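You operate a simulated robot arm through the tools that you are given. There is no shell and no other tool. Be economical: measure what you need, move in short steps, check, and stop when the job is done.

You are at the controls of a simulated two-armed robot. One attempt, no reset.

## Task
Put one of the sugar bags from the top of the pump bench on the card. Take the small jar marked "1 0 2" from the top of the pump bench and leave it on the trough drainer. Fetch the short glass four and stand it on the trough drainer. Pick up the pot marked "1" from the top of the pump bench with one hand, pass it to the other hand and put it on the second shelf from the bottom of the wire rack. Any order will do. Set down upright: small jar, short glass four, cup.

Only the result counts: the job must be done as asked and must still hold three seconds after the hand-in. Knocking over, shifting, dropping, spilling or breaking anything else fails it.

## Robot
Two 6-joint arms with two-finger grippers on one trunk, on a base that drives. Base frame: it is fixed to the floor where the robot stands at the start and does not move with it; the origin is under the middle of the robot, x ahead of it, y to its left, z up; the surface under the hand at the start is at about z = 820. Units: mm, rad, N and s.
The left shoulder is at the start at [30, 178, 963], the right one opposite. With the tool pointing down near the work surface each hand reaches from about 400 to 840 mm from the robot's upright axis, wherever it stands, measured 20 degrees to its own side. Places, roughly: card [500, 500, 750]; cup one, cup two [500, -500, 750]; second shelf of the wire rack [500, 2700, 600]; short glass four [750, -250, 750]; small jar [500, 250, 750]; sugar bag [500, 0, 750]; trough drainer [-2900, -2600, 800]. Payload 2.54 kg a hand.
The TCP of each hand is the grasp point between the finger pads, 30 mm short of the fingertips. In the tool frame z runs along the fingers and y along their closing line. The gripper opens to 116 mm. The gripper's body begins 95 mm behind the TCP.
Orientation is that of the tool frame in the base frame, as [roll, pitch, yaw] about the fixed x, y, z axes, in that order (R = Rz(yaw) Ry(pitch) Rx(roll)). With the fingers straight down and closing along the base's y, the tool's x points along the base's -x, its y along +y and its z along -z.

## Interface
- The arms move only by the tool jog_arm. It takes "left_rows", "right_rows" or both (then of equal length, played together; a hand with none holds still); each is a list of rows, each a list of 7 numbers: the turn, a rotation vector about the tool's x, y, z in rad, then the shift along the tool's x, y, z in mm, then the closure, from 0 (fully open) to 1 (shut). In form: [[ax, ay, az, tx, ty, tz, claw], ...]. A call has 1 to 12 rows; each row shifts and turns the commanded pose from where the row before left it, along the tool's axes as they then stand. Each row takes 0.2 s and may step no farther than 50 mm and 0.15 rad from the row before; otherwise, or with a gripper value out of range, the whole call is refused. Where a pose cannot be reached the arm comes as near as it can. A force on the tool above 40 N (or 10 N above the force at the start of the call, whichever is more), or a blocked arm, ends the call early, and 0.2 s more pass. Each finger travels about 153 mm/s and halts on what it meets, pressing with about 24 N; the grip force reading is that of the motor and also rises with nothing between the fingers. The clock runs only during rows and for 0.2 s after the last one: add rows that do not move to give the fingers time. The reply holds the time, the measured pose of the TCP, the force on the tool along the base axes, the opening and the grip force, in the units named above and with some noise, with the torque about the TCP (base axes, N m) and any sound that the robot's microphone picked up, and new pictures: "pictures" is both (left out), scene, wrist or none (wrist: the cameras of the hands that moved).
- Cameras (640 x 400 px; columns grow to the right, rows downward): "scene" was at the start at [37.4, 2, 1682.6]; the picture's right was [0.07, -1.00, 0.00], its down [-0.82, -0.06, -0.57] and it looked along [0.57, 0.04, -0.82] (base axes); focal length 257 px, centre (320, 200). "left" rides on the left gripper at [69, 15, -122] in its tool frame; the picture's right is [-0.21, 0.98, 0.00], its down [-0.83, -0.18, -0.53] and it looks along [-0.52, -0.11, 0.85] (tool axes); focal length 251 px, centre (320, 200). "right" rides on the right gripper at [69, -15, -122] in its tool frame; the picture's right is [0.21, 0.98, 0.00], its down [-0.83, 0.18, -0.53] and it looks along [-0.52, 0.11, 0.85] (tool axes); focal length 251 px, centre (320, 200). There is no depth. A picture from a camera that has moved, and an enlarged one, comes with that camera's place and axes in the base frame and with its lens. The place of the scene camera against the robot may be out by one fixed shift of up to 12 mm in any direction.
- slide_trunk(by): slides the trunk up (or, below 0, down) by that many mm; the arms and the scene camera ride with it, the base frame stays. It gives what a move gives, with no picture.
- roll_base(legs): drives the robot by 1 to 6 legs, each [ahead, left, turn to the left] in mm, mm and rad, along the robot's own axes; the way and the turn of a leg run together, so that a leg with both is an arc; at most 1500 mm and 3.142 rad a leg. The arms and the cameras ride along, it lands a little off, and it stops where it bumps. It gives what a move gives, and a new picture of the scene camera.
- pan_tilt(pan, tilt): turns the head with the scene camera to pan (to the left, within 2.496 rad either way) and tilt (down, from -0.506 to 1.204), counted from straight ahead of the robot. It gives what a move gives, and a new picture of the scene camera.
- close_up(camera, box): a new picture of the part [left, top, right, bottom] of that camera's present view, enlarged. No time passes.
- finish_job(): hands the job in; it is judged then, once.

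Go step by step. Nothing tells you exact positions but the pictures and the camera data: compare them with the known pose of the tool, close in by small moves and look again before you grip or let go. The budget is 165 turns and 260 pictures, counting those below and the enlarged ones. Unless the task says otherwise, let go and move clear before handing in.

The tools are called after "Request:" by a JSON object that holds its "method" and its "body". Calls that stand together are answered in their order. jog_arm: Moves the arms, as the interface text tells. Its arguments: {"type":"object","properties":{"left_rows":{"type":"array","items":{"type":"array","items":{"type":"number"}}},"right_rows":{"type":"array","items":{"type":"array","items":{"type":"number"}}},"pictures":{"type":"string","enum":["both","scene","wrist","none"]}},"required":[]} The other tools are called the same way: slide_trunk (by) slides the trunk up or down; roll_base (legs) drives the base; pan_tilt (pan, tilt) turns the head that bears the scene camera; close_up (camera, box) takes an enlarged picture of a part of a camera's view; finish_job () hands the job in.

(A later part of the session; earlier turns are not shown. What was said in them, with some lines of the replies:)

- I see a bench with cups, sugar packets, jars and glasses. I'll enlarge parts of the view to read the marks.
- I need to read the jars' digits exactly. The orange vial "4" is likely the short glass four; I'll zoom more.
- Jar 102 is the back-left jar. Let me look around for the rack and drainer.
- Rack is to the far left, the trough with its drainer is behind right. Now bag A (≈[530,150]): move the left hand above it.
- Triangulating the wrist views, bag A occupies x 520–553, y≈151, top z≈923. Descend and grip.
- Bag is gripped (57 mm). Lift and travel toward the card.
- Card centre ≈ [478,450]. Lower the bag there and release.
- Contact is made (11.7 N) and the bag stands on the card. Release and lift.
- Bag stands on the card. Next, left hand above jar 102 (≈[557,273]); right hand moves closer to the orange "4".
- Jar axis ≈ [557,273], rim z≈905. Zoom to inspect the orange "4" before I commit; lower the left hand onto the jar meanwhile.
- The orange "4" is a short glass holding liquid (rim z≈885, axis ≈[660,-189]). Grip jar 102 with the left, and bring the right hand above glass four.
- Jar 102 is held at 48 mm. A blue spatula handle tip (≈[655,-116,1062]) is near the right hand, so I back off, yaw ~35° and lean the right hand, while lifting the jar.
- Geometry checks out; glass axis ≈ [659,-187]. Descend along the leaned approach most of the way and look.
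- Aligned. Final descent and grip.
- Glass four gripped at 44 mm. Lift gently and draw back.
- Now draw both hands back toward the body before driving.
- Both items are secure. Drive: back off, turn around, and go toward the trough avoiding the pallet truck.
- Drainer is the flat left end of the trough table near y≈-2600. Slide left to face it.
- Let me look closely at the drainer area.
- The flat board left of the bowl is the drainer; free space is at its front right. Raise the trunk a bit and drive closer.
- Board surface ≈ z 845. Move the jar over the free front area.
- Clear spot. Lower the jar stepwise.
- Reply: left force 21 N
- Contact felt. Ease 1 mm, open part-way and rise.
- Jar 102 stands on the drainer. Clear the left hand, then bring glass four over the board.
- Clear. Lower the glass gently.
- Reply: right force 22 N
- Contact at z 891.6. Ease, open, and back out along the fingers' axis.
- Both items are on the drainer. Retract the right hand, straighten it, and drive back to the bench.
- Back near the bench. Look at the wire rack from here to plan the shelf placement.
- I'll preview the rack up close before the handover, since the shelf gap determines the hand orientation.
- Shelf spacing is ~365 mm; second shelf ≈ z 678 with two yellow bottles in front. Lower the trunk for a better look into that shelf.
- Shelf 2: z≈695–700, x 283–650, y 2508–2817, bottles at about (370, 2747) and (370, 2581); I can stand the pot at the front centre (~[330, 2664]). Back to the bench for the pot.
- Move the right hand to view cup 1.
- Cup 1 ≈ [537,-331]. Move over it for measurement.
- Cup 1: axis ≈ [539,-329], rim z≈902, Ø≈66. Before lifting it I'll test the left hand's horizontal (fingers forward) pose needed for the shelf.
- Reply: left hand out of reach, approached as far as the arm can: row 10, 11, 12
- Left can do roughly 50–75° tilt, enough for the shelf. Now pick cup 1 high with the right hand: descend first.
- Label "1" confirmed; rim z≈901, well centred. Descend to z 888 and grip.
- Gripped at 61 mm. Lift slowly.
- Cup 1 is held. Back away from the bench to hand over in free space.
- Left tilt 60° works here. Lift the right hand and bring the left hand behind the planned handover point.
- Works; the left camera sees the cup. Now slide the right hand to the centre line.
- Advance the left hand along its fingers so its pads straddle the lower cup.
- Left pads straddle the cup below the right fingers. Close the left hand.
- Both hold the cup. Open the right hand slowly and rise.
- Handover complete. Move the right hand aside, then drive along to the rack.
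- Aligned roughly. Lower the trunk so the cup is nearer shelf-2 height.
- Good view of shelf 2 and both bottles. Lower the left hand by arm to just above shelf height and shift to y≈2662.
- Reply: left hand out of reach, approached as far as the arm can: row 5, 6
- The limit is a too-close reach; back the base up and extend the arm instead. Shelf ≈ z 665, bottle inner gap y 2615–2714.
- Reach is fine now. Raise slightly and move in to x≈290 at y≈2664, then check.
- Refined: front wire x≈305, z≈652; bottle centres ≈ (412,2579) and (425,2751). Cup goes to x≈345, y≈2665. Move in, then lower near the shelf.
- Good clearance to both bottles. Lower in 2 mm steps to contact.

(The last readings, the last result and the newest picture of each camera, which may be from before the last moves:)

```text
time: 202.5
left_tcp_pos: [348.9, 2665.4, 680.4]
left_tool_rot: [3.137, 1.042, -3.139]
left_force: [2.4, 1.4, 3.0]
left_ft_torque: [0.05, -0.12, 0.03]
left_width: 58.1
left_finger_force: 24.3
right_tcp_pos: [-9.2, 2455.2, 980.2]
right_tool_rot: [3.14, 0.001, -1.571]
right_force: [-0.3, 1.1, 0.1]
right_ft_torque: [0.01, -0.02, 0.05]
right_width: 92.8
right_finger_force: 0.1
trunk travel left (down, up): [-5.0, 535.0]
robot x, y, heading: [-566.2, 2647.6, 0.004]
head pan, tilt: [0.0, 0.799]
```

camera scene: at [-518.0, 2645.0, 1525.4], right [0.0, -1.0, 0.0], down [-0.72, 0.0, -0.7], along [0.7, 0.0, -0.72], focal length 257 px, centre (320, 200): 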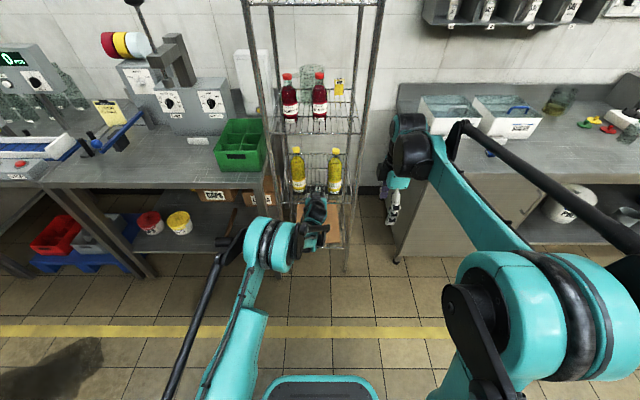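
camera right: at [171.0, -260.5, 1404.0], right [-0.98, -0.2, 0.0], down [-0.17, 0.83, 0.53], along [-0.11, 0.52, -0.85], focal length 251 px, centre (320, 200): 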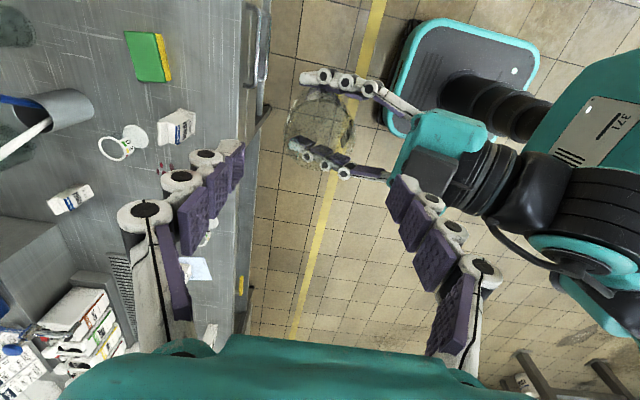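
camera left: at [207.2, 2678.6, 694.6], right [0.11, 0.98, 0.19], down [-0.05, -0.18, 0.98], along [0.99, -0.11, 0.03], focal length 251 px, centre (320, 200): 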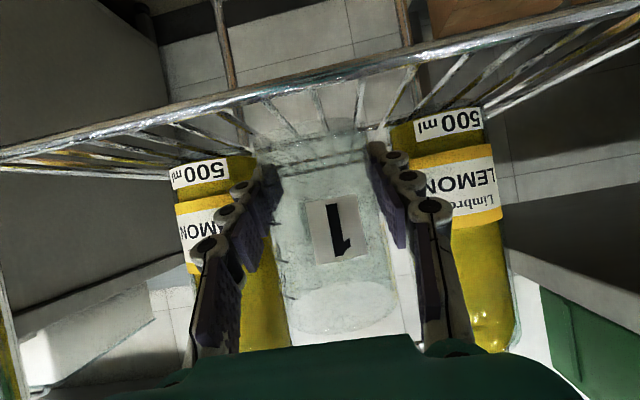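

First contact. One more small step, then look.

Request:
{"method": "jog_arm", "body": {"left_rows": [[0, 0, 0, 0.87, 0, 0.5, 1], [0, 0, 0, 0.87, 0, 0.5, 1], [0, 0, 0, 0, 0, 0, 1]], "pictures": "wrist"}}

Request:
{"method": "close_up", "body": {"camera": "left", "box": [160, 60, 480, 260]}}

```text
time: 203.3
left_tcp_pos: [348.3, 2664.3, 679.4]
left_tool_rot: [-3.141, 1.047, -3.14]
left_force: [5.0, 1.2, 14.4]
left_ft_torque: [0.08, -0.19, 0.11]
left_width: 58.0
left_finger_force: 23.9
right_tcp_pos: [-9.4, 2455.4, 978.9]
right_tool_rot: [-3.14, 0.002, -1.57]
right_force: [0.2, -0.4, -0.2]
right_ft_torque: [0.02, 0.03, 0.0]
right_width: 92.8
right_finger_force: 0.2
trunk travel left (down, up): [-5.0, 535.0]
robot x, y, heading: [-565.1, 2650.7, 0.001]
head pan, tilt: [0.0, 0.799]
camera left: at [206.4, 2678.5, 682.5], right [0.11, 0.98, 0.19], down [-0.05, -0.18, 0.98], along [0.99, -0.11, 0.03], focal length 251 px, centre (320, 200)
```

left: 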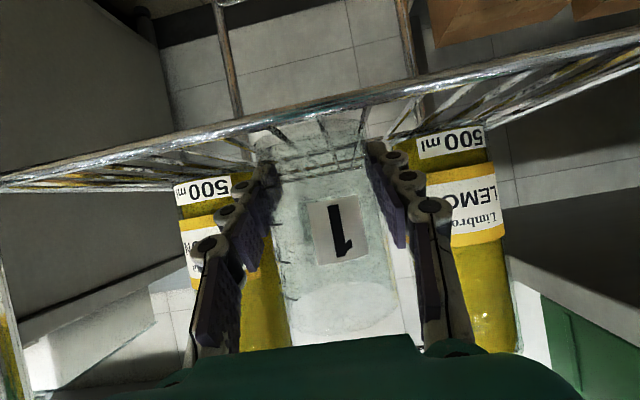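

```text
2.00 times, centred on (320, 160) of left
camera zoom: at [206.4, 2678.5, 682.5], right [0.11, 0.98, 0.19], down [-0.05, -0.18, 0.98], along [0.99, -0.11, 0.03], focal length 503 px, centre (320, 280)
```

zoom: 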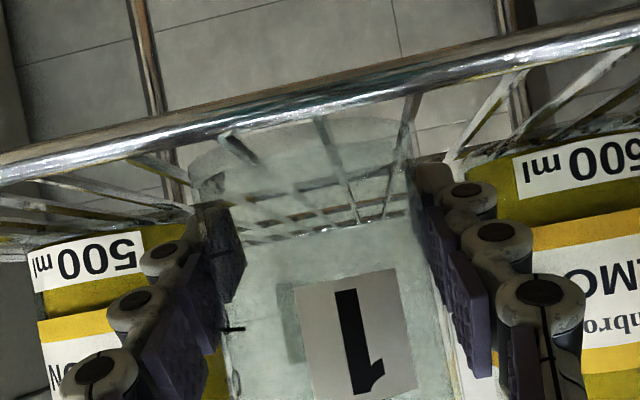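

Cup is bearing on the shelf (14 N). Release and withdraw along the fingers.

Request:
{"method": "jog_arm", "body": {"left_rows": [[0, 0, 0, -0.5, 0, -0.3, 1], [0, 0, 0, 0, 0, 0, 0.45], [0, 0, 0, 0, 0, 0, 0.35], [0, 0, 0, 0, 0, 0, 0.3], [0, 0, 0, 0, 0, 0, 0.3], [0, 0, 0, 0, 0, -10, 0.3], [0, 0, 0, 0, 0, -20, 0.3], [0, 0, 0, 0, 0, -30, 0.3], [0, 0, 0, 0, 0, -35, 0.3], [0, 0, 0, 0, 0, -40, 0.3]], "pictures": "wrist"}}

Request:
{"method": "close_up", "body": {"camera": "left", "box": [200, 100, 440, 260]}}

```text
time: 205.5
left_tcp_pos: [228.9, 2664.1, 749.0]
left_tool_rot: [3.141, 1.044, -3.141]
left_force: [0.2, 0.9, -0.5]
left_ft_torque: [0.0, 0.02, 0.02]
left_width: 81.6
left_finger_force: 0.1
right_tcp_pos: [-9.0, 2454.8, 978.2]
right_tool_rot: [-3.141, -0.001, -1.57]
right_force: [-1.3, -0.4, 0.7]
right_ft_torque: [-0.04, 0.02, 0.01]
right_width: 92.7
right_finger_force: 0.0
trunk travel left (down, up): [-5.0, 535.0]
robot x, y, heading: [-563.1, 2646.2, 0.003]
head pan, tilt: [0.0, 0.799]
camera left: at [88.6, 2677.2, 750.4], right [0.11, 0.98, 0.19], down [-0.05, -0.18, 0.98], along [0.99, -0.11, 0.03], focal length 251 px, centre (320, 200)
```

left: 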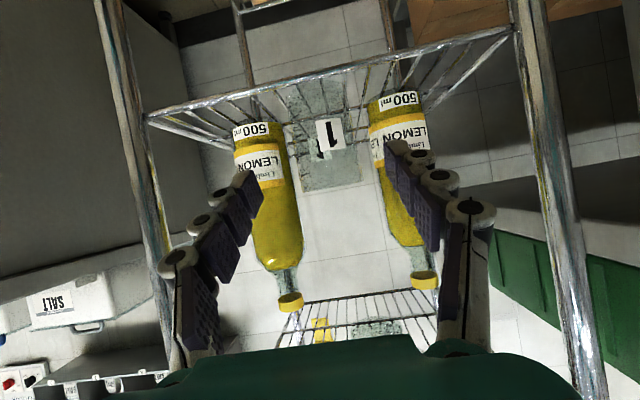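

```text
2.50 times, centred on (320, 180) of left
camera zoom: at [88.6, 2677.2, 750.4], right [0.11, 0.98, 0.19], down [-0.05, -0.18, 0.98], along [0.99, -0.11, 0.03], focal length 629 px, centre (320, 250)
```

zoom: 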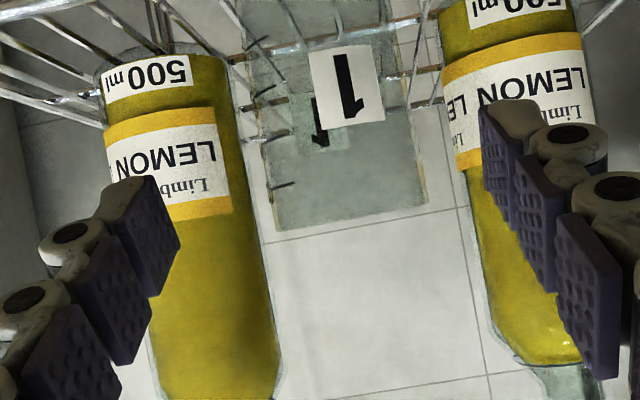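

Pot 1 stands upright on the second shelf. Back away clear and take a final look.

Request:
{"method": "roll_base", "body": {"legs": [[-200, 0, 0]]}}

Request:
{"method": "close_up", "body": {"camera": "scene", "box": [260, 90, 380, 200]}}

```text
time: 207.1
left_tcp_pos: [29.4, 2665.1, 748.1]
left_tool_rot: [3.14, 1.046, -3.14]
left_force: [-0.4, 0.2, 0.9]
left_ft_torque: [-0.02, 0.0, 0.03]
left_width: 80.9
left_finger_force: 0.0
right_tcp_pos: [-209.7, 2455.3, 979.9]
right_tool_rot: [-3.139, -0.001, -1.571]
right_force: [-0.5, 0.9, -0.5]
right_ft_torque: [0.01, -0.04, -0.01]
right_width: 92.9
right_finger_force: 0.1
trunk travel left (down, up): [-5.0, 535.0]
robot x, y, heading: [-766.3, 2649.1, 0.003]
head pan, tilt: [0.0, 0.799]
camera scene: at [-720.1, 2644.6, 1525.5], right [0.0, -1.0, 0.0], down [-0.72, 0.0, -0.7], along [0.7, 0.0, -0.72], focal length 257 px, centre (320, 200)
```

scene: 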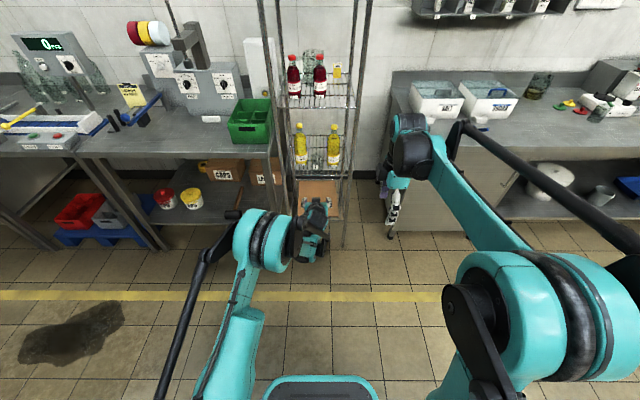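

```text
3.64 times, centred on (320, 145) of scene
camera zoom: at [-720.1, 2644.6, 1525.5], right [0.0, -1.0, 0.0], down [-0.72, 0.0, -0.7], along [0.7, 0.0, -0.72], focal length 934 px, centre (320, 400)
```

zoom: 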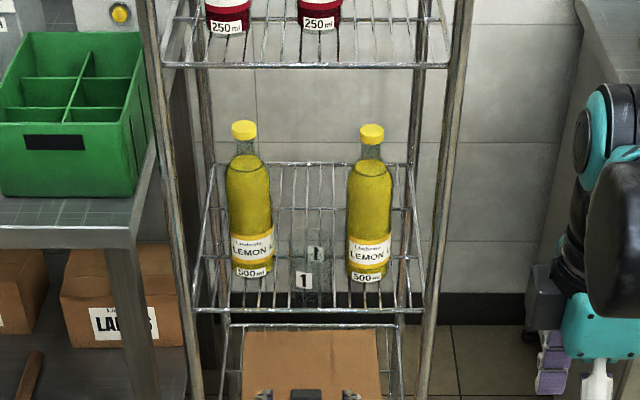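

Pot 1 stands upright between the bottles on the second shelf. The sugar bag is on the card, and the jar and glass four are on the drainer. All hands are clear, so I'm handing in.

Request:
{"method": "finish_job", "body": {}}

```text
The job is handed in.
```

All four jobs are finished and handed in, with both grippers empty and clear; I haven't seen the judge's result.

- **Sugar bag:** the 200 g bag stands on the FEED LOG card.
- **Small jar "1 0 2":** it stands upright on the flat board left of the trough bowl, which I took to be the trough drainer.
- **Short glass four:** this is the glass of orange liquid marked "4". It stands upright on the same board, and I saw no spill.
- **Pot "1":** I lifted it with the right hand and passed it to the left. It now stands upright on the second shelf from the bottom of the wire rack, between the two lemon bottles.
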